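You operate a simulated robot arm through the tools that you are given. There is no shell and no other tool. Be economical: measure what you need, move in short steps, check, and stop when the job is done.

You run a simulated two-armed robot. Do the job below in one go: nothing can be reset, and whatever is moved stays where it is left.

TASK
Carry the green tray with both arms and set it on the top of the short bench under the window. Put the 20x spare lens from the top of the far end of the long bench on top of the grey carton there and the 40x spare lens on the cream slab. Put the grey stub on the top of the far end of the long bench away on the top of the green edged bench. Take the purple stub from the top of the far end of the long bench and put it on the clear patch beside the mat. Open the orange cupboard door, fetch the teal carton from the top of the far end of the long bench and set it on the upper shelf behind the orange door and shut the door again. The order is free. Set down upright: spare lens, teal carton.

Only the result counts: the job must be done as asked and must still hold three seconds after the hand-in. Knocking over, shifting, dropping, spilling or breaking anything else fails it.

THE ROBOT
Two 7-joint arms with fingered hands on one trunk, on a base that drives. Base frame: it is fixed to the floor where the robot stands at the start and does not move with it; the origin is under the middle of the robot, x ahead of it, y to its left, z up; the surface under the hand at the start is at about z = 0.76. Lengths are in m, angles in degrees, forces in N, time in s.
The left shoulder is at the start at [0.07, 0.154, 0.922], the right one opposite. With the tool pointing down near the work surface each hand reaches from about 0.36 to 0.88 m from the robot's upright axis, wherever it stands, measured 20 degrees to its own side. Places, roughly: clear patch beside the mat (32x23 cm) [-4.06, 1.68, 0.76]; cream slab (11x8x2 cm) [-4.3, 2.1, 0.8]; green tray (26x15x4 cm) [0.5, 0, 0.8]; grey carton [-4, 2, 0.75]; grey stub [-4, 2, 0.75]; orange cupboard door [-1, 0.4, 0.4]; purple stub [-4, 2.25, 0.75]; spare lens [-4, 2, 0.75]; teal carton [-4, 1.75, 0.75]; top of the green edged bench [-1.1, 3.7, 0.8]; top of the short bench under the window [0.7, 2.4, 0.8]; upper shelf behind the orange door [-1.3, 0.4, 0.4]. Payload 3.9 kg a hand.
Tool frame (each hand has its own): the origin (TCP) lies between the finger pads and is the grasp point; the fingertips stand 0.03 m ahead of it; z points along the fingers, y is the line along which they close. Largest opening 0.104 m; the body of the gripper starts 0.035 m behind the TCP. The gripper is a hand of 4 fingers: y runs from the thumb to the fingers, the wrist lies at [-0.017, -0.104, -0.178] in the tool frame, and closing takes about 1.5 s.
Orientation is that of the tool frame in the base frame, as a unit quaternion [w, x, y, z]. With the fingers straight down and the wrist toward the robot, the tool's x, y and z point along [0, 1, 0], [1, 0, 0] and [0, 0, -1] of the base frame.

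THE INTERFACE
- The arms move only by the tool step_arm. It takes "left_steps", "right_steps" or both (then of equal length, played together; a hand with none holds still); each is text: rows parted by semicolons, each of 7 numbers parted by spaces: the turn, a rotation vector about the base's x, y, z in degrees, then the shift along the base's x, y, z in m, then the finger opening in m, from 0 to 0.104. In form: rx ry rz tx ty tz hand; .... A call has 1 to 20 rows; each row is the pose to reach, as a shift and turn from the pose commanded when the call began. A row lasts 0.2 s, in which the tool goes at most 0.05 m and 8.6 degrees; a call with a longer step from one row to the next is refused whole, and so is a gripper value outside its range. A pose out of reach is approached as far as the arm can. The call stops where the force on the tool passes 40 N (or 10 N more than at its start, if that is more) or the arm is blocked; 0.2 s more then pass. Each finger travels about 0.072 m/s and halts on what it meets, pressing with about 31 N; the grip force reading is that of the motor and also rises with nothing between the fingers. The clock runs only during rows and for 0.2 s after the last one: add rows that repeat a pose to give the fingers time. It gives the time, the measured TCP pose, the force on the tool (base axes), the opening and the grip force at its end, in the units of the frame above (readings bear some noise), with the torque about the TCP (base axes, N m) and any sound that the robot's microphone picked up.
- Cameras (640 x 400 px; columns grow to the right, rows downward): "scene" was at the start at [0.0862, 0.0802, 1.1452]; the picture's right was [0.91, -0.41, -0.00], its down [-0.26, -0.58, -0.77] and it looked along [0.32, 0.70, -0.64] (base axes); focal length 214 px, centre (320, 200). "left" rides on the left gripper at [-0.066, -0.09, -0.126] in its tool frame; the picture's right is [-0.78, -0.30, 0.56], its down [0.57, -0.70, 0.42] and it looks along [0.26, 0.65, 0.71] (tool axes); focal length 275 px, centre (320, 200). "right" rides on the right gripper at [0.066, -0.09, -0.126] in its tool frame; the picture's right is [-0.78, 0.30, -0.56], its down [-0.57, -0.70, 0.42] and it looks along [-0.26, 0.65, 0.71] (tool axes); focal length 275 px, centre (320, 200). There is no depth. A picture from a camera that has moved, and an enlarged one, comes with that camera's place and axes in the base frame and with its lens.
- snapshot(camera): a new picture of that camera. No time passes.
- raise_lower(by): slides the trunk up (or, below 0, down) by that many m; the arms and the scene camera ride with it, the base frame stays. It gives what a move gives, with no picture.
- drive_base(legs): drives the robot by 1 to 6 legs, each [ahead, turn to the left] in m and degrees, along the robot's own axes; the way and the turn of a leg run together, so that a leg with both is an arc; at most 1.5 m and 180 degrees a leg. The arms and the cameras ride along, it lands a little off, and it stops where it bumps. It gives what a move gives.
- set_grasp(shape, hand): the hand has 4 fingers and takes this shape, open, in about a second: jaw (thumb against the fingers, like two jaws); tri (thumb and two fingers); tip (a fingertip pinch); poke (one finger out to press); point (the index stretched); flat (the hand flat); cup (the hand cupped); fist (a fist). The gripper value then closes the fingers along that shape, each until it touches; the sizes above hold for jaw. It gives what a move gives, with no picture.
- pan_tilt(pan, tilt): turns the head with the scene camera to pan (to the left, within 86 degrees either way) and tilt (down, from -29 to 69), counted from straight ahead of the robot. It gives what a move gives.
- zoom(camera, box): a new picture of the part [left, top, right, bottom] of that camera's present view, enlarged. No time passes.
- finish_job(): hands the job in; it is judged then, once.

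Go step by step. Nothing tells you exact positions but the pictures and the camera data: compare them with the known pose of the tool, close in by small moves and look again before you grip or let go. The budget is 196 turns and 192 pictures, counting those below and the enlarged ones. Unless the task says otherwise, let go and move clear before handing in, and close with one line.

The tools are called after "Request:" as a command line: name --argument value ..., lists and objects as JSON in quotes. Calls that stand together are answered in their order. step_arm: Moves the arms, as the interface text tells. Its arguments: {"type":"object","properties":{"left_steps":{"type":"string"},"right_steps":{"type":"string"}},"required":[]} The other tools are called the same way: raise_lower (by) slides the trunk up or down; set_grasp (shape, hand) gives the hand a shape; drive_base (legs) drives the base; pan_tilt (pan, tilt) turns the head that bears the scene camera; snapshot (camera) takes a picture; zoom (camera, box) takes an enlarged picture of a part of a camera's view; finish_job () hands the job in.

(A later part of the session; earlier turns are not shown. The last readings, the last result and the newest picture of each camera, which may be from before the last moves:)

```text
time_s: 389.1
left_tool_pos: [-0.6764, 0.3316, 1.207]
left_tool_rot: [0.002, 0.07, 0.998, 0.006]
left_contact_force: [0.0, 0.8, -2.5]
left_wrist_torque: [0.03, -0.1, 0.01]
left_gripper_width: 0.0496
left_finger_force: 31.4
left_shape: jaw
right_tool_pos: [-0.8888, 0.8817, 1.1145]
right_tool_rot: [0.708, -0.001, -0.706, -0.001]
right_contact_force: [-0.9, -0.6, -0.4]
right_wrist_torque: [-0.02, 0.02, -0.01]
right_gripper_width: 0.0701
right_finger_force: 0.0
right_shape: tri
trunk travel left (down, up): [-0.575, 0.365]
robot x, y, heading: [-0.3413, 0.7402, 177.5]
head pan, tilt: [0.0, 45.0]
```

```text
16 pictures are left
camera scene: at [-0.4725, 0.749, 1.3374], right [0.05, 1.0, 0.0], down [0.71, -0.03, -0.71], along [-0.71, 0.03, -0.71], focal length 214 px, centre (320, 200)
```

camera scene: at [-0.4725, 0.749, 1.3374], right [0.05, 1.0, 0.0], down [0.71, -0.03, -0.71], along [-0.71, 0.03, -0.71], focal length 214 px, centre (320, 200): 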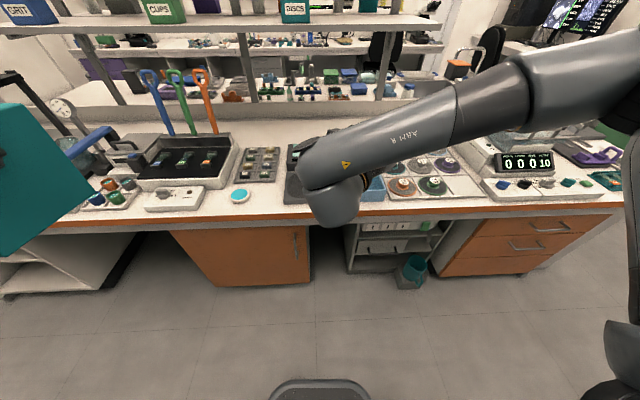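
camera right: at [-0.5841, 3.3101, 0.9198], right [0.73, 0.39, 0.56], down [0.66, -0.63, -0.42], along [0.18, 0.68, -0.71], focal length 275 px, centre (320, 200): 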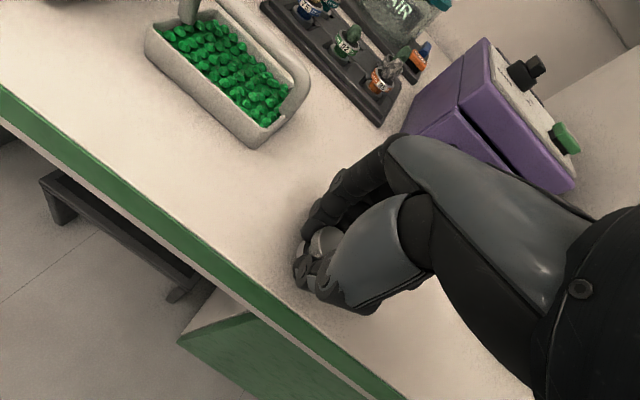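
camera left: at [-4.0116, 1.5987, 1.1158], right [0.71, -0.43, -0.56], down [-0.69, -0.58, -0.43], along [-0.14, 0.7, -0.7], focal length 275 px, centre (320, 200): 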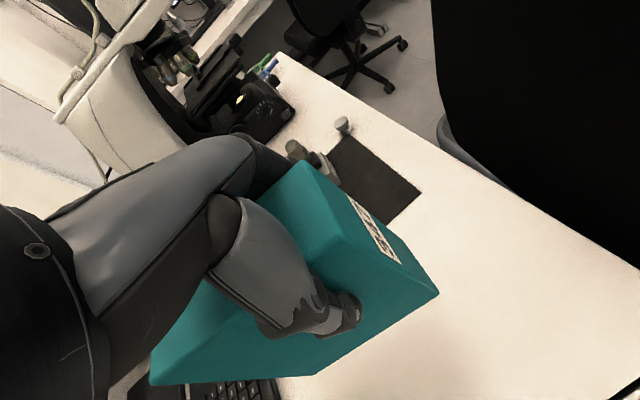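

Request:
zoom --camera "scene" --box '[270, 205, 350, 285]'

```text
5.00 times, centred on (310, 245) of scene
camera zoom: at [-0.4725, 0.749, 1.3374], right [0.05, 1.0, 0.0], down [0.71, -0.03, -0.71], along [-0.71, 0.03, -0.71], focal length 1072 px, centre (370, -25)
```

zoom: 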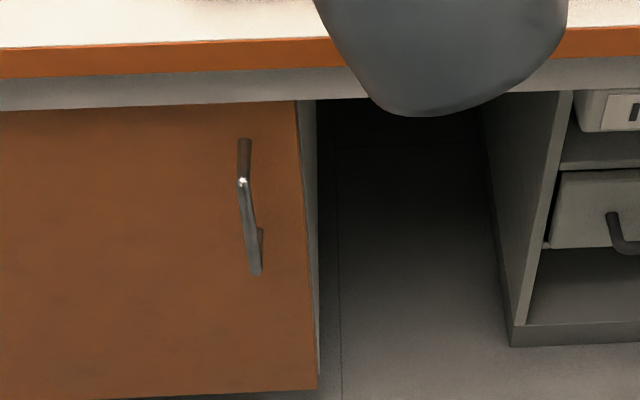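

Request:
step_arm --right_steps "0 0 0 0.02 0 0 0.07;0 0 0 0.03 -0.02 0 0.07;0 0 0 0.03 -0.02 0 0.07"

Request:
raise_lower --by -0.5

Request:
step_arm --left_steps "0 0 0 0 0 0.03 0;0 0 0 0 -0.01 0.06 0;0 0 0 0 -0.02 0.1 0;0 0 0 0 -0.03 0.14 0;0 0 0 0 -0.04 0.18 0;0 0 0 0 -0.04 0.2 0;0 0 0 0 -0.04 0.2 0" --right_steps "0 0 0 0 -0.04 -0.02 0.07;0 0 0 0 -0.08 -0.04 0.07;0 0 0 0 -0.12 -0.06 0.07;0 0 0 0 -0.16 -0.08 0.07;0 0 0 -0.01 -0.19 -0.09 0.07;0 0 0 -0.03 -0.196 -0.09 0.07;0 0 0 -0.04 -0.196 -0.09 0.07"

Request:
snapshot --camera "right"

```text
time_s: 389.9
left_tool_pos: [-0.6768, 0.3286, 1.2057]
left_tool_rot: [0.003, 0.07, 0.998, 0.007]
left_contact_force: [-0.4, -0.2, -2.7]
left_wrist_torque: [-0.06, -0.1, 0.01]
left_gripper_width: 0.0498
left_finger_force: 30.6
left_shape: jaw
right_tool_pos: [-0.8601, 0.8591, 1.1164]
right_tool_rot: [0.709, -0.001, -0.705, 0.0]
right_contact_force: [-0.4, -0.6, 0.1]
right_wrist_torque: [-0.01, -0.01, -0.01]
right_gripper_width: 0.0699
right_finger_force: 0.0
right_shape: tri
trunk travel left (down, up): [-0.575, 0.365]
robot x, y, heading: [-0.3398, 0.7394, 177.2]
head pan, tilt: [0.0, 45.0]
```

```text
refused: -0.5 is not a number from -0.4 to 0.4
```

```text
time_s: 391.7
left_tool_pos: [-0.6646, 0.386, 1.2673]
left_tool_rot: [0.001, 0.07, 0.998, 0.006]
left_contact_force: [-0.5, -0.9, -3.3]
left_wrist_torque: [-0.01, -0.12, -0.01]
left_gripper_width: 0.05
left_finger_force: 31.1
left_shape: jaw
left hand out of reach, approached as far as the arm can: row 1, 2, 3, 4, 5, 6, 7
right_tool_pos: [-0.9158, 0.6859, 1.0462]
right_tool_rot: [0.712, -0.039, -0.701, -0.003]
right_contact_force: [0.1, -0.2, 0.7]
right_wrist_torque: [-0.01, 0.04, 0.0]
right_gripper_width: 0.0698
right_finger_force: 0.1
right_shape: tri
trunk travel left (down, up): [-0.575, 0.365]
robot x, y, heading: [-0.3404, 0.7392, 177.2]
head pan, tilt: [0.0, 45.0]
stopped in row 7 (right hand): the arm was blocked; the commanded pose is now the measured one
```

```text
14 pictures are left
camera right: at [-0.7943, 0.5926, 1.1135], right [0.56, 0.22, -0.8], down [-0.47, -0.7, -0.53], along [-0.68, 0.68, -0.29], focal length 275 px, centre (320, 200)
```

right: 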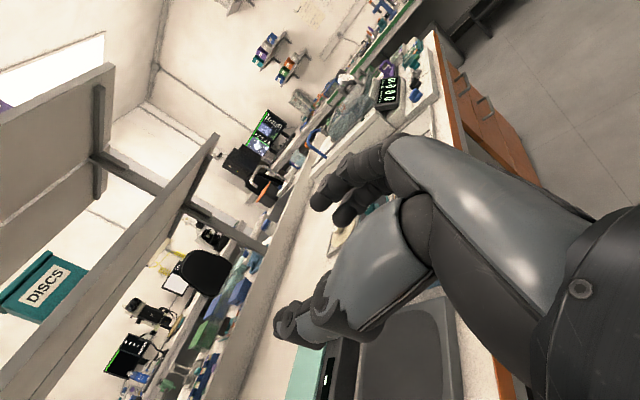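

Request:
step_arm --right_steps "0 0 0 0.02 0.02 0 0.07;0 0 0 0.03 0.03 0 0.07;0 0 0 0.03 0.03 0 0.07"

Request:
raise_lower --by -0.4

Request:
raise_lower --by -0.12

```text
time_s: 392.5
left_tool_pos: [-0.6652, 0.3853, 1.2672]
left_tool_rot: [0.001, 0.069, 0.998, 0.006]
left_contact_force: [-0.4, -0.3, -2.4]
left_wrist_torque: [0.0, -0.13, -0.01]
left_gripper_width: 0.0498
left_finger_force: 31.1
left_shape: jaw
right_tool_pos: [-0.884, 0.7131, 1.0453]
right_tool_rot: [0.713, -0.035, -0.7, -0.002]
right_contact_force: [-0.5, 0.1, 0.3]
right_wrist_torque: [-0.01, 0.01, 0.01]
right_gripper_width: 0.07
right_finger_force: 0.1
right_shape: tri
trunk travel left (down, up): [-0.575, 0.365]
robot x, y, heading: [-0.341, 0.7383, 177.7]
head pan, tilt: [0.0, 45.0]
```

```text
time_s: 396.4
left_tool_pos: [-0.6643, 0.3857, 0.8673]
left_tool_rot: [0.001, 0.068, 0.998, 0.007]
left_contact_force: [0.2, 0.2, -2.8]
left_wrist_torque: [0.03, -0.13, -0.03]
left_gripper_width: 0.0498
left_finger_force: 31.3
left_shape: jaw
right_tool_pos: [-0.8839, 0.7127, 0.6467]
right_tool_rot: [0.712, -0.036, -0.701, -0.002]
right_contact_force: [-0.4, 0.2, 0.3]
right_wrist_torque: [-0.03, 0.01, 0.02]
right_gripper_width: 0.07
right_finger_force: 0.2
right_shape: tri
trunk travel left (down, up): [-0.175, 0.765]
robot x, y, heading: [-0.3405, 0.7407, 177.6]
head pan, tilt: [0.0, 45.0]
```

```text
time_s: 397.9
left_tool_pos: [-0.6648, 0.3862, 0.748]
left_tool_rot: [0.0, 0.068, 0.998, 0.008]
left_contact_force: [0.2, 0.5, -2.9]
left_wrist_torque: [0.01, -0.1, -0.01]
left_gripper_width: 0.0498
left_finger_force: 30.9
left_shape: jaw
right_tool_pos: [-0.8829, 0.7143, 0.5268]
right_tool_rot: [0.712, -0.035, -0.701, -0.002]
right_contact_force: [-0.4, 0.2, -0.2]
right_wrist_torque: [-0.03, -0.02, 0.02]
right_gripper_width: 0.0696
right_finger_force: 0.2
right_shape: tri
trunk travel left (down, up): [-0.055, 0.885]
robot x, y, heading: [-0.3416, 0.7385, 177.4]
head pan, tilt: [0.0, 45.0]
```

Request:
step_arm --right_steps "2 0 0 -0.01 -0.015 0 0.08;4 0 0 -0.02 -0.03 0 0.08;4 0 0 -0.035 -0.046 0 0.08;4 0 0 -0.055 -0.048 0 0.08;4 0 0 -0.055 -0.048 0 0.08"

Request:
snapshot --camera "right"

```text
time_s: 399.3
left_tool_pos: [-0.6638, 0.3844, 0.7473]
left_tool_rot: [0.001, 0.068, 0.998, 0.007]
left_contact_force: [-0.1, 0.4, -2.5]
left_wrist_torque: [0.0, -0.12, 0.05]
left_gripper_width: 0.0499
left_finger_force: 30.7
left_shape: jaw
right_tool_pos: [-0.9633, 0.7043, 0.5562]
right_tool_rot: [0.717, -0.066, -0.693, -0.033]
right_contact_force: [3.0, -5.4, 1.9]
right_wrist_torque: [-0.02, 0.05, 0.17]
right_gripper_width: 0.0809
right_finger_force: 0.1
right_shape: tri
trunk travel left (down, up): [-0.055, 0.885]
robot x, y, heading: [-0.3374, 0.7403, 177.6]
head pan, tilt: [0.0, 45.0]
stopped in row 5 (right hand): the arm was blocked; the commanded pose is now the measured one
```

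```text
13 pictures are left
camera right: at [-0.8488, 0.601, 0.621], right [0.56, 0.18, -0.81], down [-0.54, -0.66, -0.53], along [-0.63, 0.73, -0.27], focal length 275 px, centre (320, 200)
```

right: 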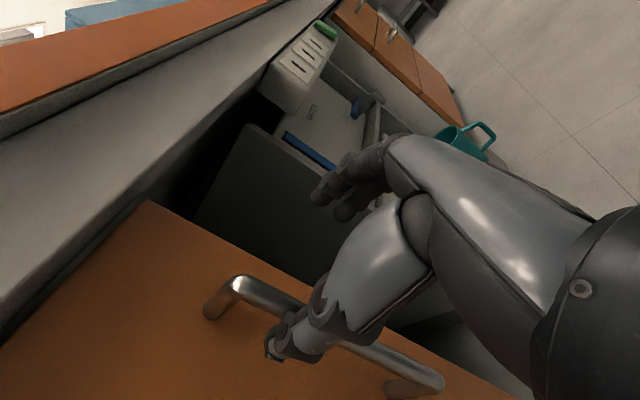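

Request:
step_arm --right_steps "0 0 0 0.02 0.005 0 0.08;0 0 0 0.045 0.01 -0.01 0.08;0 0 0 0.06 0.01 -0.03 0.08;0 0 0 0.06 0.01 -0.03 0.08"

Request:
drive_base --legs '[[0, 5]]'

Request:
snapshot --camera "right"

```text
time_s: 400.1
left_tool_pos: [-0.6618, 0.3832, 0.7466]
left_tool_rot: [0.001, 0.069, 0.998, 0.007]
left_contact_force: [0.0, 0.4, -2.7]
left_wrist_torque: [0.03, -0.09, -0.03]
left_gripper_width: 0.0499
left_finger_force: 31.0
left_shape: jaw
right_tool_pos: [-0.9089, 0.7059, 0.5412]
right_tool_rot: [0.724, -0.068, -0.686, -0.022]
right_contact_force: [-5.4, -25.9, 14.9]
right_wrist_torque: [-0.36, 0.07, 0.06]
right_gripper_width: 0.0841
right_finger_force: 0.1
right_shape: tri
trunk travel left (down, up): [-0.055, 0.885]
robot x, y, heading: [-0.3384, 0.7343, 178.2]
head pan, tilt: [0.0, 45.0]
stopped in row 4 (right hand): the force on the tool passed its limit at 42 N (the readings are from after the stop); the commanded pose is now the measured one
```

```text
time_s: 401.0
left_tool_pos: [-0.632, 0.3588, 0.7466]
left_tool_rot: [0.001, 0.024, 1.0, 0.007]
left_contact_force: [0.3, -0.3, -2.7]
left_wrist_torque: [0.03, -0.08, 0.0]
left_gripper_width: 0.0498
left_finger_force: 31.2
left_shape: jaw
right_tool_pos: [-0.9026, 0.6611, 0.5391]
right_tool_rot: [0.721, -0.04, -0.692, 0.005]
right_contact_force: [0.1, 0.4, -0.9]
right_wrist_torque: [0.01, -0.01, -0.01]
right_gripper_width: 0.08
right_finger_force: 0.1
right_shape: tri
trunk travel left (down, up): [-0.055, 0.885]
robot x, y, heading: [-0.3398, 0.7373, -177.2]
head pan, tilt: [0.0, 45.0]
```

```text
12 pictures are left
camera right: at [-0.7791, 0.5699, 0.6037], right [0.54, 0.22, -0.82], down [-0.48, -0.71, -0.51], along [-0.69, 0.67, -0.28], focal length 275 px, centre (320, 200)
```

right: 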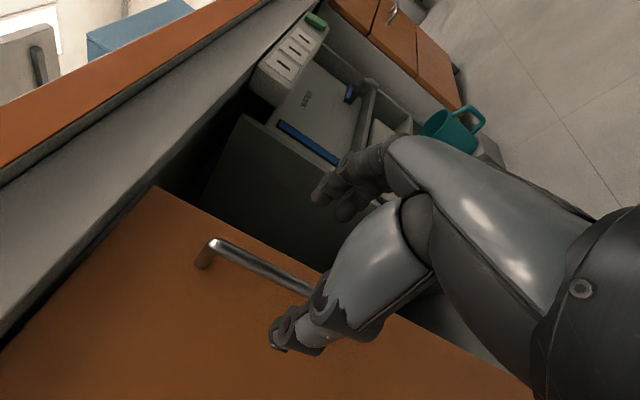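

Request:
step_arm --right_steps "0 0 0 -0.02 0.0 -0.003 0.08;0 0 0 -0.04 0.002 -0.006 0.08;0 0 0 -0.058 0.004 -0.01 0.08;0 0 0 -0.062 0.004 -0.01 0.07;0 0 0 -0.062 0.004 -0.01 0.05;0 0 0 -0.062 0.004 -0.01 0.03;0 0 0 -0.062 0.004 -0.01 0.01;0 0 0 -0.062 0.004 -0.01 0;0 0 0 -0.062 0.004 -0.01 0"

Request:
snapshot --camera "right"

```text
time_s: 403.0
left_tool_pos: [-0.6307, 0.3576, 0.747]
left_tool_rot: [0.002, 0.024, 1.0, 0.007]
left_contact_force: [0.4, 0.0, -2.5]
left_wrist_torque: [0.02, -0.11, -0.04]
left_gripper_width: 0.0497
left_finger_force: 31.3
left_shape: jaw
right_tool_pos: [-0.9642, 0.664, 0.5281]
right_tool_rot: [0.722, -0.04, -0.691, 0.005]
right_contact_force: [-1.4, -4.4, 0.8]
right_wrist_torque: [0.01, 0.03, 0.04]
right_gripper_width: 0.0035
right_finger_force: 31.1
right_shape: tri
trunk travel left (down, up): [-0.055, 0.885]
robot x, y, heading: [-0.342, 0.738, -177.3]
head pan, tilt: [0.0, 45.0]
```

```text
11 pictures are left
camera right: at [-0.8412, 0.5723, 0.5934], right [0.54, 0.22, -0.82], down [-0.48, -0.71, -0.51], along [-0.69, 0.66, -0.28], focal length 275 px, centre (320, 200)
```

right: 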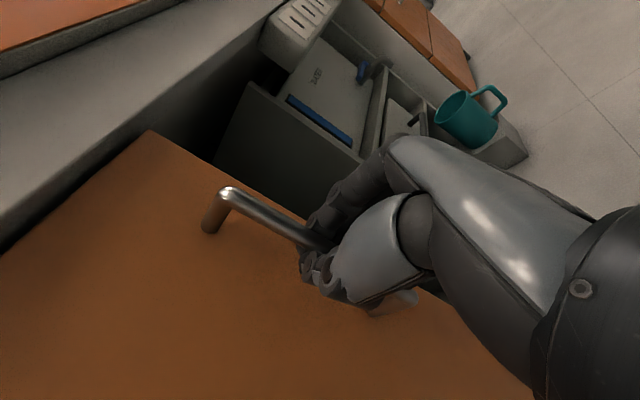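

Request:
step_arm --left_steps "0 0 0 0 0 0.02 0;0 0 0 0 0 0.04 0;0 0 0 0 0 0.06 0;0 0 0 0 0 0.08 0;0 0 0 0 -0.01 0.1 0;0 0 0 0 -0.02 0.12 0;0 0 0 0 -0.03 0.14 0;0 0 0 0 -0.03 0.14 0" --right_steps "0 0 0 0.02 -0.002 0 0;0 0 0 0.042 -0.0055 0 0;0 0 0 0.063 -0.01 0 0;0 0 0 0.084 -0.0147 0 0;0 0 0 0.104 -0.021 0 0;0 0 0 0.124 -0.0275 0 0;0 0 0 0.144 -0.035 0 0;0 0 0 0.164 -0.0437 0 0"

Request:
pan_tilt --pan 0 --tilt 50

Request:
snapshot --camera "scene"

```text
time_s: 403.8
left_tool_pos: [-0.6228, 0.3716, 0.7615]
left_tool_rot: [0.0, 0.022, 1.0, 0.008]
left_contact_force: [-0.1, 0.5, -2.7]
left_wrist_torque: [0.01, -0.12, 0.01]
left_gripper_width: 0.0499
left_finger_force: 31.3
left_shape: jaw
left hand out of reach, approached as far as the arm can: row 1, 2, 3, 4
right_tool_pos: [-0.9087, 0.6609, 0.5219]
right_tool_rot: [0.719, -0.045, -0.694, 0.002]
right_contact_force: [-4.8, -20.6, 10.7]
right_wrist_torque: [0.02, 0.09, 0.13]
right_gripper_width: 0.0055
right_finger_force: 30.9
right_shape: tri
trunk travel left (down, up): [-0.055, 0.885]
robot x, y, heading: [-0.3408, 0.7348, -176.7]
head pan, tilt: [0.0, 45.0]
stopped in row 4 (right hand): the force on the tool passed its limit at 42 N (the readings are from after the stop); the commanded pose is now the measured one
```

```text
time_s: 404.5
left_tool_pos: [-0.6231, 0.3699, 0.7615]
left_tool_rot: [0.0, 0.023, 1.0, 0.008]
left_contact_force: [-0.1, 0.0, -3.0]
left_wrist_torque: [0.03, -0.11, 0.0]
left_gripper_width: 0.0499
left_finger_force: 31.5
left_shape: jaw
right_tool_pos: [-0.9083, 0.6615, 0.5218]
right_tool_rot: [0.719, -0.045, -0.694, 0.001]
right_contact_force: [-7.0, -27.4, 11.7]
right_wrist_torque: [-0.02, 0.12, 0.14]
right_gripper_width: 0.0054
right_finger_force: 31.6
right_shape: tri
trunk travel left (down, up): [-0.055, 0.885]
robot x, y, heading: [-0.3398, 0.736, -176.6]
head pan, tilt: [0.0, 50.0]
```

```text
10 pictures are left
camera scene: at [-0.4673, 0.7315, 0.8106], right [-0.06, 1.0, 0.0], down [0.76, 0.05, -0.64], along [-0.64, -0.04, -0.77], focal length 214 px, centre (320, 200)
```

scene: 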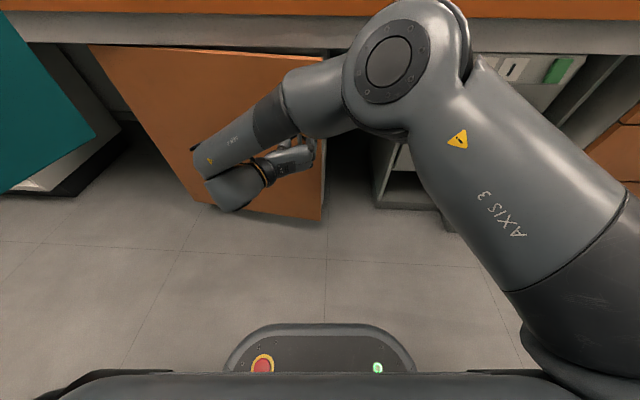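

Request:
drive_base --legs '[[-0.06, 3], [-0.06, 3.5]]'

```text
time_s: 406.0
left_tool_pos: [-0.4621, 0.3533, 0.7618]
left_tool_rot: [0.0, -0.034, 0.999, 0.009]
left_contact_force: [-0.1, 0.1, -3.2]
left_wrist_torque: [0.02, -0.09, -0.01]
left_gripper_width: 0.05
left_finger_force: 30.7
left_shape: jaw
right_tool_pos: [-0.778, 0.6112, 0.5191]
right_tool_rot: [0.716, -0.005, -0.696, 0.041]
right_contact_force: [-12.4, -22.0, 4.2]
right_wrist_torque: [0.03, -0.01, -0.05]
right_gripper_width: 0.0036
right_finger_force: 31.2
right_shape: tri
trunk travel left (down, up): [-0.055, 0.885]
robot x, y, heading: [-0.2236, 0.75, -170.4]
head pan, tilt: [0.0, 50.0]
```

Request:
drive_base --legs '[[-0.06, 6]]'

Request:
snapshot --camera "scene"

```text
time_s: 407.2
left_tool_pos: [-0.3561, 0.3438, 0.7606]
left_tool_rot: [0.001, -0.091, 0.996, 0.008]
left_contact_force: [-0.5, -0.5, -2.4]
left_wrist_torque: [0.04, -0.05, -0.01]
left_gripper_width: 0.0499
left_finger_force: 30.7
left_shape: jaw
right_tool_pos: [-0.7015, 0.5582, 0.5205]
right_tool_rot: [0.713, 0.038, -0.695, 0.09]
right_contact_force: [-10.7, -12.2, -0.4]
right_wrist_torque: [0.06, 0.05, -0.12]
right_gripper_width: 0.0033
right_finger_force: 31.3
right_shape: tri
trunk travel left (down, up): [-0.055, 0.885]
robot x, y, heading: [-0.1624, 0.7646, -163.2]
head pan, tilt: [0.0, 50.0]
stopped in leg 1: the force on the tool passed its limit at 43 N (the readings are from after the stop); the commanded pose is now the measured one
```

```text
9 pictures are left
camera scene: at [-0.2859, 0.7286, 0.8103], right [-0.29, 0.96, 0.0], down [0.73, 0.22, -0.64], along [-0.61, -0.19, -0.77], focal length 214 px, centre (320, 200)
```

scene: 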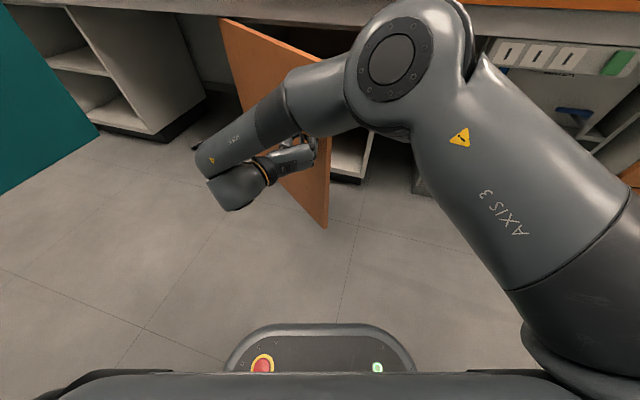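

Request:
drive_base --legs '[[-0.02, 5], [-0.02, 6]]'

```text
time_s: 408.7
left_tool_pos: [-0.2345, 0.3277, 0.7625]
left_tool_rot: [-0.001, -0.188, 0.982, 0.008]
left_contact_force: [-0.6, -0.3, -2.6]
left_wrist_torque: [0.05, -0.11, 0.02]
left_gripper_width: 0.0498
left_finger_force: 30.7
left_shape: jaw
right_tool_pos: [-0.6185, 0.4711, 0.5228]
right_tool_rot: [0.702, 0.106, -0.686, 0.159]
right_contact_force: [-10.0, -9.3, -3.8]
right_wrist_torque: [0.07, 0.02, -0.05]
right_gripper_width: 0.0021
right_finger_force: 30.7
right_shape: tri
trunk travel left (down, up): [-0.055, 0.885]
robot x, y, heading: [-0.1275, 0.7779, -152.3]
head pan, tilt: [0.0, 50.0]
stopped in leg 2: the force on the tool passed its limit at 45 N (the readings are from after the stop); the commanded pose is now the measured one
```

Request:
drive_base --legs '[[-0.02, 4], [-0.02, 5]]'

Request:
drive_base --legs '[[-0.01, 4], [-0.01, 5]]'

```text
time_s: 409.5
left_tool_pos: [-0.2166, 0.3294, 0.7603]
left_tool_rot: [0.0, -0.201, 0.98, 0.008]
left_contact_force: [0.6, 0.5, -2.7]
left_wrist_torque: [0.05, -0.11, -0.06]
left_gripper_width: 0.0501
left_finger_force: 30.4
left_shape: jaw
right_tool_pos: [-0.6091, 0.4607, 0.5227]
right_tool_rot: [0.699, 0.115, -0.684, 0.173]
right_contact_force: [-14.9, -9.8, -6.2]
right_wrist_torque: [0.06, 0.03, -0.01]
right_gripper_width: 0.002
right_finger_force: 31.4
right_shape: tri
trunk travel left (down, up): [-0.055, 0.885]
robot x, y, heading: [-0.1223, 0.7825, -151.0]
head pan, tilt: [0.0, 50.0]
stopped in leg 1: the force on the tool passed its limit at 54 N (the readings are from after the stop); the commanded pose is now the measured one
```

```text
time_s: 410.4
left_tool_pos: [-0.1971, 0.329, 0.7606]
left_tool_rot: [0.001, -0.218, 0.976, 0.008]
left_contact_force: [0.3, 0.3, -2.6]
left_wrist_torque: [0.04, -0.12, 0.0]
left_gripper_width: 0.0499
left_finger_force: 31.5
left_shape: jaw
right_tool_pos: [-0.5987, 0.446, 0.5241]
right_tool_rot: [0.697, 0.126, -0.681, 0.187]
right_contact_force: [-11.6, -7.8, -6.9]
right_wrist_torque: [0.04, 0.03, -0.02]
right_gripper_width: 0.0023
right_finger_force: 30.5
right_shape: tri
trunk travel left (down, up): [-0.055, 0.885]
robot x, y, heading: [-0.1179, 0.7843, -149.4]
head pan, tilt: [0.0, 50.0]
stopped in leg 1: the force on the tool passed its limit at 50 N (the readings are from after the stop); the commanded pose is now the measured one
```

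Request:
step_arm --right_steps "0 0 0 0 0 0 0.03;0 0 0 0 0 0 0.06;0 0 0 0 0 0 0.09;0 0 0 0 0 0 0.1;0 0 0 0.02 0.01 0 0.1;0 0 0 0.05 0.025 0 0.1;0 0 0 0.08 0.04 0 0.1;0 0 0 0.09 0.06 0 0.1"

Request:
drive_base --legs '[[0, -32]]'

Request:
pan_tilt --pan 10 --tilt 30

Request:
snapshot --camera "scene"

```text
time_s: 412.4
left_tool_pos: [-0.1958, 0.3284, 0.7617]
left_tool_rot: [0.0, -0.219, 0.976, 0.008]
left_contact_force: [0.7, -0.1, -2.9]
left_wrist_torque: [0.05, -0.05, -0.04]
left_gripper_width: 0.0499
left_finger_force: 30.7
left_shape: jaw
right_tool_pos: [-0.5177, 0.5244, 0.4803]
right_tool_rot: [-0.664, -0.117, 0.722, -0.156]
right_contact_force: [-0.3, -0.4, -0.4]
right_wrist_torque: [0.05, 0.03, 0.02]
right_gripper_width: 0.0998
right_finger_force: 0.0
right_shape: tri
trunk travel left (down, up): [-0.055, 0.885]
robot x, y, heading: [-0.1203, 0.7818, -149.4]
head pan, tilt: [0.0, 50.0]
stopped in row 8 (right hand): the arm was blocked; the commanded pose is now the measured one
```

```text
time_s: 414.3
left_tool_pos: [-0.4199, 0.4343, 0.7614]
left_tool_rot: [0.002, 0.052, 0.999, 0.006]
left_contact_force: [-0.2, -0.7, -3.1]
left_wrist_torque: [-0.03, -0.11, -0.01]
left_gripper_width: 0.0499
left_finger_force: 31.0
left_shape: jaw
right_tool_pos: [-0.5933, 0.7682, 0.4823]
right_tool_rot: [-0.682, 0.081, 0.727, 0.028]
right_contact_force: [-0.7, 0.6, 0.8]
right_wrist_torque: [-0.01, 0.03, -0.03]
right_gripper_width: 0.0998
right_finger_force: 0.0
right_shape: tri
trunk travel left (down, up): [-0.055, 0.885]
robot x, y, heading: [-0.1142, 0.7855, 179.4]
head pan, tilt: [0.0, 50.0]
```

```text
time_s: 415.1
left_tool_pos: [-0.4203, 0.4345, 0.762]
left_tool_rot: [0.002, 0.052, 0.999, 0.007]
left_contact_force: [-0.2, -0.4, -3.3]
left_wrist_torque: [-0.01, -0.13, 0.01]
left_gripper_width: 0.0499
left_finger_force: 30.7
left_shape: jaw
right_tool_pos: [-0.5936, 0.7681, 0.4813]
right_tool_rot: [-0.682, 0.083, 0.727, 0.028]
right_contact_force: [-0.2, 0.0, -0.4]
right_wrist_torque: [-0.03, -0.01, 0.0]
right_gripper_width: 0.0999
right_finger_force: 0.0
right_shape: tri
trunk travel left (down, up): [-0.055, 0.885]
robot x, y, heading: [-0.1158, 0.7802, 179.6]
head pan, tilt: [10.0, 30.0]
```

```text
8 pictures are left
camera scene: at [-0.257, 0.7715, 0.84], right [-0.17, 0.99, 0.0], down [0.49, 0.08, -0.87], along [-0.85, -0.14, -0.5], focal length 214 px, centre (320, 200)
```

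scene: 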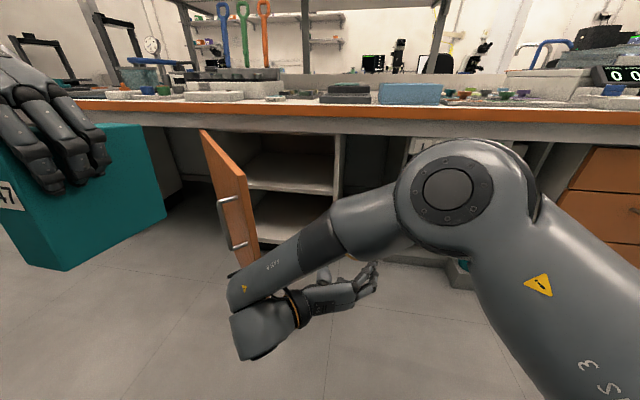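

Request:
step_arm --left_steps "0 0 0 -0.04 0.02 0 0;0 0 0 -0.08 0.04 0 0;0 0 0 -0.115 0.065 0 0;0 0 0 -0.15 0.09 0 0;0 0 0 -0.18 0.12 0 0;0 0 0 -0.21 0.15 0 0;0 0 0 -0.24 0.18 0 0;0 0 0 -0.27 0.21 0 0;0 0 0 -0.295 0.245 0 0;0 0 0 -0.315 0.28 0 0;0 0 0 -0.33 0.32 0 0;0 0 0 -0.336 0.355 0 0;0 0 0 -0.336 0.355 0 0" --right_steps "2 2 4 0 0.01 0 0.1;4.5 3.7 9 0 0.02 0 0.1;4.5 3.7 9 0 0.02 0 0.1;4.5 3.7 9 0 0.02 0 0.1;4.5 3.7 9 0 0.02 0 0.1;4.5 3.7 9 0 0.02 0 0.1;4.5 3.7 9 0 0.02 0 0.1;4.5 3.7 9 0 0.02 0 0.1;4.5 3.7 9 0 0.02 0 0.1;4.5 3.7 9 0 0.02 0 0.1;4.5 3.7 9 0 0.02 0 0.1;4.5 3.7 9 0 0.02 0 0.1;4.5 3.7 9 0 0.02 0 0.1"

```text
time_s: 417.9
left_tool_pos: [-0.6196, 0.6709, 0.6857]
left_tool_rot: [0.001, 0.051, 0.999, 0.007]
left_contact_force: [-0.5, 0.0, -3.9]
left_wrist_torque: [0.0, -0.12, 0.0]
left_gripper_width: 0.0498
left_finger_force: 30.5
left_shape: jaw
left hand out of reach, approached as far as the arm can: row 6, 7, 8, 9, 10, 11, 12, 13
right_tool_pos: [-0.596, 0.7914, 0.4816]
right_tool_rot: [-0.705, 0.006, 0.709, 0.002]
right_contact_force: [1.0, -0.2, -0.2]
right_wrist_torque: [0.0, -0.01, 0.02]
right_gripper_width: 0.0997
right_finger_force: 0.1
right_shape: tri
trunk travel left (down, up): [-0.055, 0.885]
robot x, y, heading: [-0.1222, 0.781, 179.6]
head pan, tilt: [10.0, 30.0]
```

Request:
raise_lower --by 0.3

Request:
step_arm --left_steps "0 0 0 -0.02 0.03 0 0;0 0 0 -0.04 0.06 0 0;0 0 0 -0.06 0.09 0 0;0 0 0 -0.08 0.115 0 0;0 0 0 -0.1 0.13 0 0;0 0 0 -0.11 0.13 0 0;0 0 0 -0.11 0.13 0 0"

```text
time_s: 420.9
left_tool_pos: [-0.6196, 0.6708, 0.9864]
left_tool_rot: [0.001, 0.052, 0.999, 0.007]
left_contact_force: [-0.3, 0.7, -3.0]
left_wrist_torque: [0.0, -0.09, -0.01]
left_gripper_width: 0.0501
left_finger_force: 31.0
left_shape: jaw
right_tool_pos: [-0.5967, 0.7919, 0.7817]
right_tool_rot: [-0.704, 0.006, 0.71, 0.003]
right_contact_force: [0.6, 0.0, -0.4]
right_wrist_torque: [-0.03, -0.01, 0.0]
right_gripper_width: 0.1
right_finger_force: 0.1
right_shape: tri
trunk travel left (down, up): [-0.355, 0.585]
robot x, y, heading: [-0.1198, 0.7825, 179.5]
head pan, tilt: [10.0, 30.0]
```

```text
time_s: 422.5
left_tool_pos: [-0.6129, 0.6974, 0.9583]
left_tool_rot: [0.002, 0.051, 0.999, 0.008]
left_contact_force: [0.0, 0.3, -3.3]
left_wrist_torque: [-0.01, -0.12, 0.02]
left_gripper_width: 0.05
left_finger_force: 30.7
left_shape: jaw
left hand out of reach, approached as far as the arm can: row 1, 2, 3, 4, 5, 6, 7
right_tool_pos: [-0.5972, 0.7916, 0.7805]
right_tool_rot: [-0.705, 0.008, 0.709, 0.002]
right_contact_force: [0.1, 0.6, -0.6]
right_wrist_torque: [0.01, -0.01, 0.02]
right_gripper_width: 0.0998
right_finger_force: 0.1
right_shape: tri
trunk travel left (down, up): [-0.355, 0.585]
robot x, y, heading: [-0.1172, 0.7818, 179.7]
head pan, tilt: [10.0, 30.0]
```

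Request:
step_arm --right_steps "0 0 0 0.01 0.02 -0.03 0.1;0 0 0 0.01 0.04 -0.06 0.1;0 0 0 0.01 0.06 -0.09 0.1;0 0 0 0.01 0.07 -0.11 0.1;0 0 0 0.01 0.07 -0.11 0.1;0 0 0 0.01 0.07 -0.11 0.1;0 0 0 0.01 0.07 -0.11 0.1;0 0 0 0.01 0.07 -0.11 0.1;0 0 0 0.01 0.07 -0.11 0.1;0 0 0 0.01 0.07 -0.11 0.1" --left_steps "0 0 0 -0.02 0 -0.02 0;0 0 0 -0.05 0 -0.04 0;0 0 0 -0.08 0 -0.07 0;0 0 0 -0.1 0.01 -0.11 0;0 0 0 -0.1 0.02 -0.15 0;0 0 0 -0.1 0.04 -0.19 0;0 0 0 -0.1 0.07 -0.2 0;0 0 0 -0.1 0.09 -0.2 0;0 0 0 -0.1 0.09 -0.2 0;0 0 0 -0.1 0.09 -0.2 0"

```text
time_s: 424.7
left_tool_pos: [-0.6111, 0.7019, 0.7924]
left_tool_rot: [0.002, 0.052, 0.999, 0.006]
left_contact_force: [0.0, 0.2, -2.2]
left_wrist_torque: [0.04, -0.1, 0.01]
left_gripper_width: 0.0498
left_finger_force: 30.8
left_shape: jaw
left hand out of reach, approached as far as the arm can: row 1, 2, 3, 4, 5, 6, 7, 8, 9, 10
right_tool_pos: [-0.5846, 0.8585, 0.6716]
right_tool_rot: [0.708, 0.002, -0.707, 0.0]
right_contact_force: [-0.7, -0.3, 0.3]
right_wrist_torque: [-0.04, 0.03, 0.0]
right_gripper_width: 0.0999
right_finger_force: 0.1
right_shape: tri
trunk travel left (down, up): [-0.355, 0.585]
robot x, y, heading: [-0.1149, 0.7826, 179.5]
head pan, tilt: [10.0, 30.0]
```

Request:
step_arm --right_steps "0 0 0 0 0 -0.04 0.1;0 0 0 0 0 -0.08 0.1;0 0 0 -0.005 -0.02 -0.115 0.1;0 0 4 -0.01 -0.06 -0.115 0.1;0 0 8 -0.014 -0.1 -0.115 0.1;0 0 12 -0.014 -0.13 -0.115 0.1;0 0 12 -0.014 -0.156 -0.115 0.1;0 0 12 -0.014 -0.156 -0.115 0.1"

Request:
snapshot --camera "right"

```text
time_s: 426.0
left_tool_pos: [-0.6094, 0.7008, 0.7927]
left_tool_rot: [0.002, 0.052, 0.999, 0.007]
left_contact_force: [-0.4, 0.5, -2.5]
left_wrist_torque: [-0.01, -0.12, 0.0]
left_gripper_width: 0.0499
left_finger_force: 31.0
left_shape: jaw
right_tool_pos: [-0.645, 0.8137, 0.5753]
right_tool_rot: [0.721, 0.001, -0.693, 0.001]
right_contact_force: [0.1, 1.2, 0.9]
right_wrist_torque: [-0.03, 0.0, -0.02]
right_gripper_width: 0.0999
right_finger_force: 0.1
right_shape: tri
trunk travel left (down, up): [-0.355, 0.585]
robot x, y, heading: [-0.1165, 0.7856, 179.7]
head pan, tilt: [10.0, 30.0]
stopped in row 6 (right hand): the arm was blocked; the commanded pose is now the measured one
```

```text
7 pictures are left
camera right: at [-0.5172, 0.725, 0.6355], right [0.52, 0.29, -0.8], down [-0.45, -0.7, -0.55], along [-0.72, 0.65, -0.24], focal length 275 px, centre (320, 200)
```

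right: 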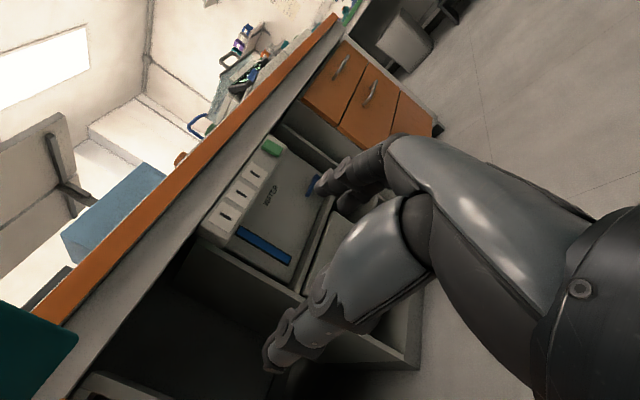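

Request:
step_arm --right_steps "0 0 0 0 0.03 0.02 0.07;0 0 0 0 0.06 0.05 0.05;0 0 0 0 0.09 0.09 0.03;0 0 0 0 0.12 0.13 0.01;0 0 0 0 0.15 0.17 0;0 0 0 0 0.17 0.21 0;0 0 0 0 0.18 0.25 0;0 0 0 0 0.18 0.29 0;0 0 0 0 0.18 0.33 0"

Request:
raise_lower --by -0.35

Request:
step_arm --left_steps "0 0 0 0 0 -0.045 0;0 0 0 0 0 -0.09 0;0 0 0 0 0 -0.135 0;0 0 0 0 0 -0.18 0;0 0 0 0 0 -0.22 0;0 0 0 0 0 -0.26 0;0 0 0 0 0 -0.28 0;0 0 0 0 0 -0.3 0;0 0 0 0 0 -0.3 0"

```text
time_s: 428.0
left_tool_pos: [-0.6102, 0.7035, 0.7935]
left_tool_rot: [0.001, 0.052, 0.999, 0.007]
left_contact_force: [0.0, 0.2, -2.7]
left_wrist_torque: [0.02, -0.09, 0.0]
left_gripper_width: 0.0501
left_finger_force: 31.1
left_shape: jaw
right_tool_pos: [-0.6414, 0.9906, 0.9067]
right_tool_rot: [0.721, 0.002, -0.693, 0.003]
right_contact_force: [0.4, -0.7, -0.4]
right_wrist_torque: [0.03, -0.04, 0.01]
right_gripper_width: 0.0001
right_finger_force: 31.3
right_shape: tri
trunk travel left (down, up): [-0.355, 0.585]
robot x, y, heading: [-0.1148, 0.7847, 179.5]
head pan, tilt: [10.0, 30.0]
```

```text
time_s: 431.4
left_tool_pos: [-0.6101, 0.7017, 0.4428]
left_tool_rot: [0.001, 0.051, 0.999, 0.006]
left_contact_force: [0.1, -0.1, -3.2]
left_wrist_torque: [-0.03, -0.1, 0.0]
left_gripper_width: 0.0498
left_finger_force: 31.2
left_shape: jaw
right_tool_pos: [-0.6432, 0.9892, 0.5561]
right_tool_rot: [0.722, 0.0, -0.692, 0.003]
right_contact_force: [0.3, -0.7, 0.3]
right_wrist_torque: [-0.03, 0.01, 0.0]
right_gripper_width: 0.0001
right_finger_force: 31.3
right_shape: tri
trunk travel left (down, up): [-0.005, 0.935]
robot x, y, heading: [-0.1192, 0.7826, 179.5]
head pan, tilt: [10.0, 30.0]
```

```text
time_s: 433.4
left_tool_pos: [-0.5336, 0.641, 0.263]
left_tool_rot: [0.001, 0.051, 0.999, 0.007]
left_contact_force: [-0.1, 0.3, -3.1]
left_wrist_torque: [0.0, -0.08, 0.0]
left_gripper_width: 0.05
left_finger_force: 31.2
left_shape: jaw
left hand out of reach, approached as far as the arm can: row 1, 2, 3, 4, 5, 6, 7, 8, 9
right_tool_pos: [-0.6422, 0.9909, 0.5557]
right_tool_rot: [0.721, 0.002, -0.693, 0.004]
right_contact_force: [0.4, 0.2, -0.3]
right_wrist_torque: [-0.01, 0.03, -0.02]
right_gripper_width: 0.0
right_finger_force: 31.2
right_shape: tri
trunk travel left (down, up): [-0.005, 0.935]
robot x, y, heading: [-0.1195, 0.7868, 179.7]
head pan, tilt: [10.0, 30.0]
```

Request:
raise_lower --by 0.003

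Request:
step_arm --left_steps "0 0 0 -0.01 -0.04 -0.01 0;0 0 0 -0.02 -0.08 -0.03 0;0 0 0 -0.03 -0.12 -0.05 0;0 0 0 -0.03 -0.14 -0.08 0;0 0 0 -0.03 -0.15 -0.11 0;0 0 0 -0.03 -0.15 -0.13 0;0 0 0 -0.03 -0.15 -0.14 0;0 0 0 -0.03 -0.15 -0.14 0"

```text
time_s: 433.9
left_tool_pos: [-0.5337, 0.642, 0.265]
left_tool_rot: [0.001, 0.05, 0.999, 0.007]
left_contact_force: [0.4, -0.4, -2.4]
left_wrist_torque: [0.0, -0.1, 0.03]
left_gripper_width: 0.0501
left_finger_force: 31.3
left_shape: jaw
right_tool_pos: [-0.6435, 0.9919, 0.5577]
right_tool_rot: [0.721, 0.001, -0.693, 0.004]
right_contact_force: [-0.5, -0.1, -0.5]
right_wrist_torque: [-0.02, -0.02, -0.03]
right_gripper_width: 0.0
right_finger_force: 30.7
right_shape: tri
trunk travel left (down, up): [-0.008, 0.932]
robot x, y, heading: [-0.1225, 0.7867, 179.4]
head pan, tilt: [10.0, 30.0]
```

```text
time_s: 435.7
left_tool_pos: [-0.5038, 0.4977, 0.2282]
left_tool_rot: [0.001, 0.051, 0.999, 0.006]
left_contact_force: [0.1, 0.4, -3.6]
left_wrist_torque: [0.04, -0.11, 0.03]
left_gripper_width: 0.0502
left_finger_force: 30.6
left_shape: jaw
left hand out of reach, approached as far as the arm can: row 2, 3, 4, 5, 6, 7, 8
right_tool_pos: [-0.6419, 0.9911, 0.5595]
right_tool_rot: [0.721, 0.001, -0.693, 0.002]
right_contact_force: [-0.5, 0.4, -0.4]
right_wrist_torque: [-0.01, -0.02, 0.0]
right_gripper_width: 0.0
right_finger_force: 31.0
right_shape: tri
trunk travel left (down, up): [-0.008, 0.932]
robot x, y, heading: [-0.1178, 0.7784, 179.3]
head pan, tilt: [10.0, 30.0]
```

Request:
raise_lower --by 0.4

Request:
raise_lower --by 0.3

Request:
drive_base --legs '[[0.25, 0]]'

Request:
step_arm --left_steps "0 0 0 -0.03 0.005 0.03 0;0 0 0 -0.06 0.01 0.05 0;0 0 0 -0.1 0.015 0.06 0;0 0 0 -0.14 0.02 0.06 0;0 0 0 -0.18 0.03 0.06 0;0 0 0 -0.21 0.04 0.06 0;0 0 0 -0.24 0.05 0.06 0;0 0 0 -0.27 0.06 0.06 0;0 0 0 -0.28 0.062 0.06 0;0 0 0 -0.28 0.062 0.06 0"

Request:
pan_tilt --pan 15 --tilt 45

Request:
snapshot --camera "scene"

```text
time_s: 439.6
left_tool_pos: [-0.5034, 0.4985, 0.6272]
left_tool_rot: [0.001, 0.051, 0.999, 0.006]
left_contact_force: [-0.4, -0.8, -3.7]
left_wrist_torque: [0.01, -0.09, -0.01]
left_gripper_width: 0.0499
left_finger_force: 31.0
left_shape: jaw
right_tool_pos: [-0.6423, 0.9899, 0.9573]
right_tool_rot: [0.721, 0.002, -0.692, 0.003]
right_contact_force: [0.1, 0.3, 0.0]
right_wrist_torque: [0.0, -0.01, 0.0]
right_gripper_width: 0.0
right_finger_force: 31.1
right_shape: tri
trunk travel left (down, up): [-0.408, 0.532]
robot x, y, heading: [-0.1179, 0.7792, 179.3]
head pan, tilt: [10.0, 30.0]
```

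```text
time_s: 442.6
left_tool_pos: [-0.5047, 0.4976, 0.9268]
left_tool_rot: [0.0, 0.051, 0.999, 0.006]
left_contact_force: [-0.2, -0.7, -3.1]
left_wrist_torque: [-0.01, -0.09, -0.05]
left_gripper_width: 0.0499
left_finger_force: 31.1
left_shape: jaw
right_tool_pos: [-0.6425, 0.9902, 1.2583]
right_tool_rot: [0.721, 0.002, -0.693, 0.003]
right_contact_force: [-0.3, 0.2, -0.4]
right_wrist_torque: [-0.04, 0.01, 0.0]
right_gripper_width: 0.0
right_finger_force: 31.6
right_shape: tri
trunk travel left (down, up): [-0.708, 0.232]
robot x, y, heading: [-0.119, 0.7844, 179.3]
head pan, tilt: [10.0, 30.0]
```

```text
time_s: 444.4
left_tool_pos: [-0.7481, 0.4991, 0.9274]
left_tool_rot: [0.0, 0.051, 0.999, 0.006]
left_contact_force: [-0.1, 0.5, -3.5]
left_wrist_torque: [0.01, -0.07, 0.01]
left_gripper_width: 0.05
left_finger_force: 30.8
left_shape: jaw
right_tool_pos: [-0.8869, 0.9924, 1.2589]
right_tool_rot: [0.722, 0.002, -0.692, 0.004]
right_contact_force: [-0.4, 0.2, 0.0]
right_wrist_torque: [0.0, 0.02, 0.0]
right_gripper_width: 0.0
right_finger_force: 31.0
right_shape: tri
trunk travel left (down, up): [-0.708, 0.232]
robot x, y, heading: [-0.3656, 0.7881, 179.6]
head pan, tilt: [10.0, 30.0]
```

```text
time_s: 446.6
left_tool_pos: [-0.8887, 0.5464, 1.0569]
left_tool_rot: [0.0, 0.05, 0.999, 0.005]
left_contact_force: [-0.3, 0.8, -2.6]
left_wrist_torque: [0.03, -0.11, 0.01]
left_gripper_width: 0.0501
left_finger_force: 30.6
left_shape: jaw
left hand out of reach, approached as far as the arm can: row 3, 4, 5, 6, 7, 8, 9, 10
right_tool_pos: [-0.8885, 0.9919, 1.2587]
right_tool_rot: [0.722, 0.002, -0.692, 0.004]
right_contact_force: [0.8, 0.6, -0.7]
right_wrist_torque: [0.02, 0.03, 0.0]
right_gripper_width: 0.0
right_finger_force: 31.1
right_shape: tri
trunk travel left (down, up): [-0.708, 0.232]
robot x, y, heading: [-0.3632, 0.7866, 179.8]
head pan, tilt: [10.0, 30.0]
```

```text
time_s: 447.3
left_tool_pos: [-0.8889, 0.5471, 1.0582]
left_tool_rot: [0.001, 0.051, 0.999, 0.005]
left_contact_force: [-0.6, -0.9, -3.4]
left_wrist_torque: [0.0, -0.12, 0.0]
left_gripper_width: 0.05
left_finger_force: 31.6
left_shape: jaw
right_tool_pos: [-0.8878, 0.9909, 1.2585]
right_tool_rot: [0.721, 0.002, -0.693, 0.003]
right_contact_force: [-0.4, -0.1, -0.7]
right_wrist_torque: [-0.02, -0.01, -0.02]
right_gripper_width: 0.0001
right_finger_force: 31.3
right_shape: tri
trunk travel left (down, up): [-0.708, 0.232]
robot x, y, heading: [-0.3643, 0.7866, 179.6]
head pan, tilt: [15.0, 45.0]
```

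```text
6 pictures are left
camera scene: at [-0.4929, 0.7679, 1.4705], right [-0.25, 0.97, 0.0], down [0.68, 0.18, -0.71], along [-0.68, -0.18, -0.71], focal length 214 px, centre (320, 200)
```

scene: 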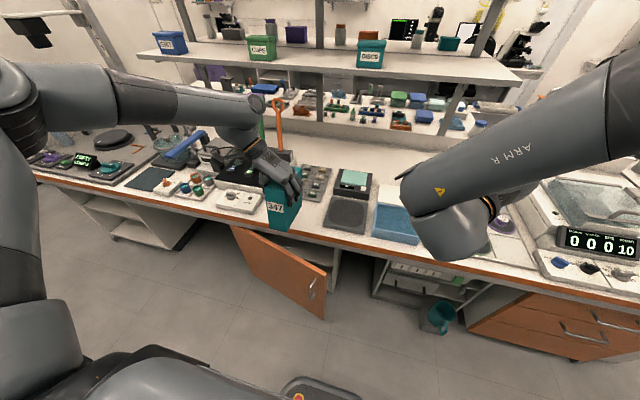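

Request:
raise_lower --by -0.02

Request:
step_arm --left_steps "0 0 6 -0.02 0.01 -0.02 0;0 0 12 -0.04 0.02 -0.03 0;0 0 18 -0.06 0.025 -0.04 0;0 0 24 -0.08 0.03 -0.05 0;0 0 28 -0.1 0.035 -0.06 0;0 0 28 -0.12 0.038 -0.06 0;0 0 28 -0.131 0.038 -0.06 0;0 0 28 -0.131 0.038 -0.06 0"

```text
time_s: 448.0
left_tool_pos: [-0.8897, 0.546, 1.0363]
left_tool_rot: [-0.001, 0.05, 0.999, 0.004]
left_contact_force: [-0.3, -1.1, -3.9]
left_wrist_torque: [0.01, -0.12, 0.01]
left_gripper_width: 0.05
left_finger_force: 30.8
left_shape: jaw
right_tool_pos: [-0.8892, 0.9923, 1.2389]
right_tool_rot: [0.722, 0.002, -0.692, 0.004]
right_contact_force: [0.5, -0.2, -0.4]
right_wrist_torque: [0.03, 0.02, 0.0]
right_gripper_width: 0.0
right_finger_force: 31.1
right_shape: tri
trunk travel left (down, up): [-0.688, 0.252]
robot x, y, heading: [-0.3639, 0.7845, 179.5]
head pan, tilt: [15.0, 45.0]
```

```text
time_s: 449.8
left_tool_pos: [-0.9327, 0.5641, 1.0214]
left_tool_rot: [0.0, -0.193, 0.981, 0.004]
left_contact_force: [-0.5, -0.3, -3.6]
left_wrist_torque: [0.05, -0.08, 0.01]
left_gripper_width: 0.0498
left_finger_force: 30.8
left_shape: jaw
left hand out of reach, approached as far as the arm can: row 1, 2, 3, 4, 5, 6, 7, 8
right_tool_pos: [-0.8881, 0.9911, 1.2381]
right_tool_rot: [0.721, 0.003, -0.693, 0.004]
right_contact_force: [-0.1, 0.8, 0.0]
right_wrist_torque: [-0.01, -0.05, -0.03]
right_gripper_width: 0.0001
right_finger_force: 31.1
right_shape: tri
trunk travel left (down, up): [-0.688, 0.252]
robot x, y, heading: [-0.3655, 0.7864, 179.8]
head pan, tilt: [15.0, 45.0]
```

Request:
raise_lower --by 0.24

Request:
step_arm --left_steps "0 0 0 0 0 -0.045 0;0 0 0 0 0 -0.09 0;0 0 0 0 0 -0.135 0;0 0 0 -0.02 0 -0.18 0;0 0 0 -0.05 0.01 -0.21 0;0 0 0 -0.08 0.02 -0.24 0;0 0 0 -0.09 0.02 -0.27 0;0 0 0 -0.09 0.02 -0.3 0;0 0 0 -0.09 0.02 -0.3 0"

Request:
snapshot --camera "scene"

```text
time_s: 452.3
left_tool_pos: [-0.9315, 0.5642, 1.2623]
left_tool_rot: [-0.001, -0.193, 0.981, 0.004]
left_contact_force: [0.6, -0.3, -2.9]
left_wrist_torque: [0.03, -0.1, 0.02]
left_gripper_width: 0.0501
left_finger_force: 31.0
left_shape: jaw
right_tool_pos: [-0.8889, 0.9917, 1.4783]
right_tool_rot: [0.721, 0.003, -0.692, 0.004]
right_contact_force: [0.5, -0.3, 0.9]
right_wrist_torque: [0.02, 0.01, -0.03]
right_gripper_width: 0.0002
right_finger_force: 30.8
right_shape: tri
trunk travel left (down, up): [-0.928, 0.012]
robot x, y, heading: [-0.3655, 0.7845, 179.5]
head pan, tilt: [15.0, 45.0]
```

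```text
time_s: 454.3
left_tool_pos: [-0.8702, 0.5673, 1.1876]
left_tool_rot: [-0.001, -0.193, 0.981, 0.003]
left_contact_force: [-0.4, 0.0, -3.0]
left_wrist_torque: [0.03, -0.08, -0.01]
left_gripper_width: 0.0496
left_finger_force: 31.0
left_shape: jaw
left hand out of reach, approached as far as the arm can: row 1, 2, 3, 4, 5, 6, 7, 8, 9
right_tool_pos: [-0.8889, 0.9927, 1.4791]
right_tool_rot: [0.721, 0.003, -0.693, 0.005]
right_contact_force: [0.0, 1.2, 0.1]
right_wrist_torque: [0.01, 0.0, -0.06]
right_gripper_width: 0.0
right_finger_force: 31.0
right_shape: tri
trunk travel left (down, up): [-0.928, 0.012]
robot x, y, heading: [-0.3663, 0.7843, 179.5]
head pan, tilt: [15.0, 45.0]
```

```text
5 pictures are left
camera scene: at [-0.4929, 0.7678, 1.6904], right [-0.25, 0.97, 0.0], down [0.68, 0.18, -0.71], along [-0.68, -0.18, -0.71], focal length 214 px, centre (320, 200)
```

scene: 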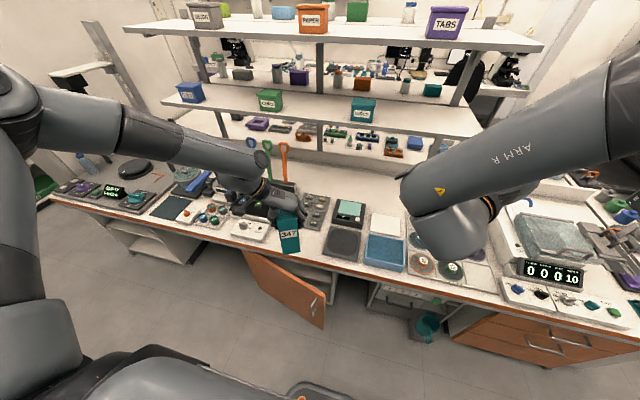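

Request:
raise_lower --by -0.22

Request:
step_arm --left_steps "0 0 -7 0 -0.005 0.03 0;0 0 -14 0 -0.01 0.06 0;0 0 -21 -0.01 -0.015 0.08 0;0 0 -28 -0.02 -0.02 0.08 0;0 0 -28 -0.02 -0.02 0.08 0"

Request:
drive_base --legs '[[0.15, 0]]'

```text
time_s: 456.6
left_tool_pos: [-0.8698, 0.5672, 0.9674]
left_tool_rot: [-0.002, -0.193, 0.981, 0.003]
left_contact_force: [0.2, 0.4, -3.0]
left_wrist_torque: [0.06, -0.11, -0.01]
left_gripper_width: 0.0501
left_finger_force: 30.8
left_shape: jaw
right_tool_pos: [-0.8894, 0.9915, 1.2584]
right_tool_rot: [0.721, 0.002, -0.693, 0.004]
right_contact_force: [-0.4, 0.5, 0.3]
right_wrist_torque: [0.0, 0.01, 0.0]
right_gripper_width: 0.0001
right_finger_force: 30.6
right_shape: tri
trunk travel left (down, up): [-0.708, 0.232]
robot x, y, heading: [-0.3641, 0.7825, 179.6]
head pan, tilt: [15.0, 45.0]
```

```text
time_s: 457.8
left_tool_pos: [-0.8875, 0.5474, 1.0504]
left_tool_rot: [-0.003, 0.049, 0.999, 0.0]
left_contact_force: [0.5, -0.8, -3.2]
left_wrist_torque: [0.0, -0.06, -0.05]
left_gripper_width: 0.0496
left_finger_force: 30.8
left_shape: jaw
left hand out of reach, approached as far as the arm can: row 4, 5
right_tool_pos: [-0.8882, 0.9912, 1.2589]
right_tool_rot: [0.721, 0.002, -0.693, 0.004]
right_contact_force: [-0.2, 0.4, 0.0]
right_wrist_torque: [0.0, -0.01, -0.02]
right_gripper_width: 0.0
right_finger_force: 31.1
right_shape: tri
trunk travel left (down, up): [-0.708, 0.232]
robot x, y, heading: [-0.3627, 0.7885, 179.5]
head pan, tilt: [15.0, 45.0]
```

```text
time_s: 459.2
left_tool_pos: [-1.0345, 0.5473, 1.0507]
left_tool_rot: [-0.004, 0.047, 0.999, 0.001]
left_contact_force: [-0.3, 0.1, -2.7]
left_wrist_torque: [0.03, -0.11, 0.01]
left_gripper_width: 0.0499
left_finger_force: 30.5
left_shape: jaw
right_tool_pos: [-1.0351, 0.9901, 1.2606]
right_tool_rot: [0.722, 0.005, -0.692, 0.004]
right_contact_force: [0.1, 0.5, -0.1]
right_wrist_torque: [0.0, -0.02, 0.0]
right_gripper_width: 0.0001
right_finger_force: 31.3
right_shape: tri
trunk travel left (down, up): [-0.708, 0.232]
robot x, y, heading: [-0.514, 0.7876, 179.8]
head pan, tilt: [15.0, 45.0]
```

Request:
snapshot --camera "left"

```text
4 pictures are left
camera left: at [-0.9755, 0.4516, 1.1754], right [0.74, -0.37, -0.56], down [-0.64, -0.64, -0.42], along [-0.21, 0.67, -0.71], focal length 275 px, centre (320, 200)
```

left: 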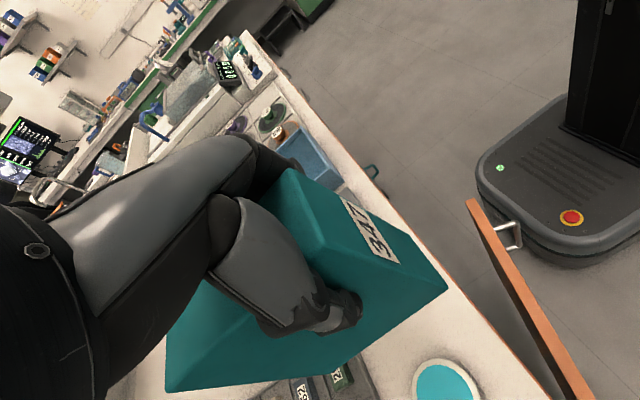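

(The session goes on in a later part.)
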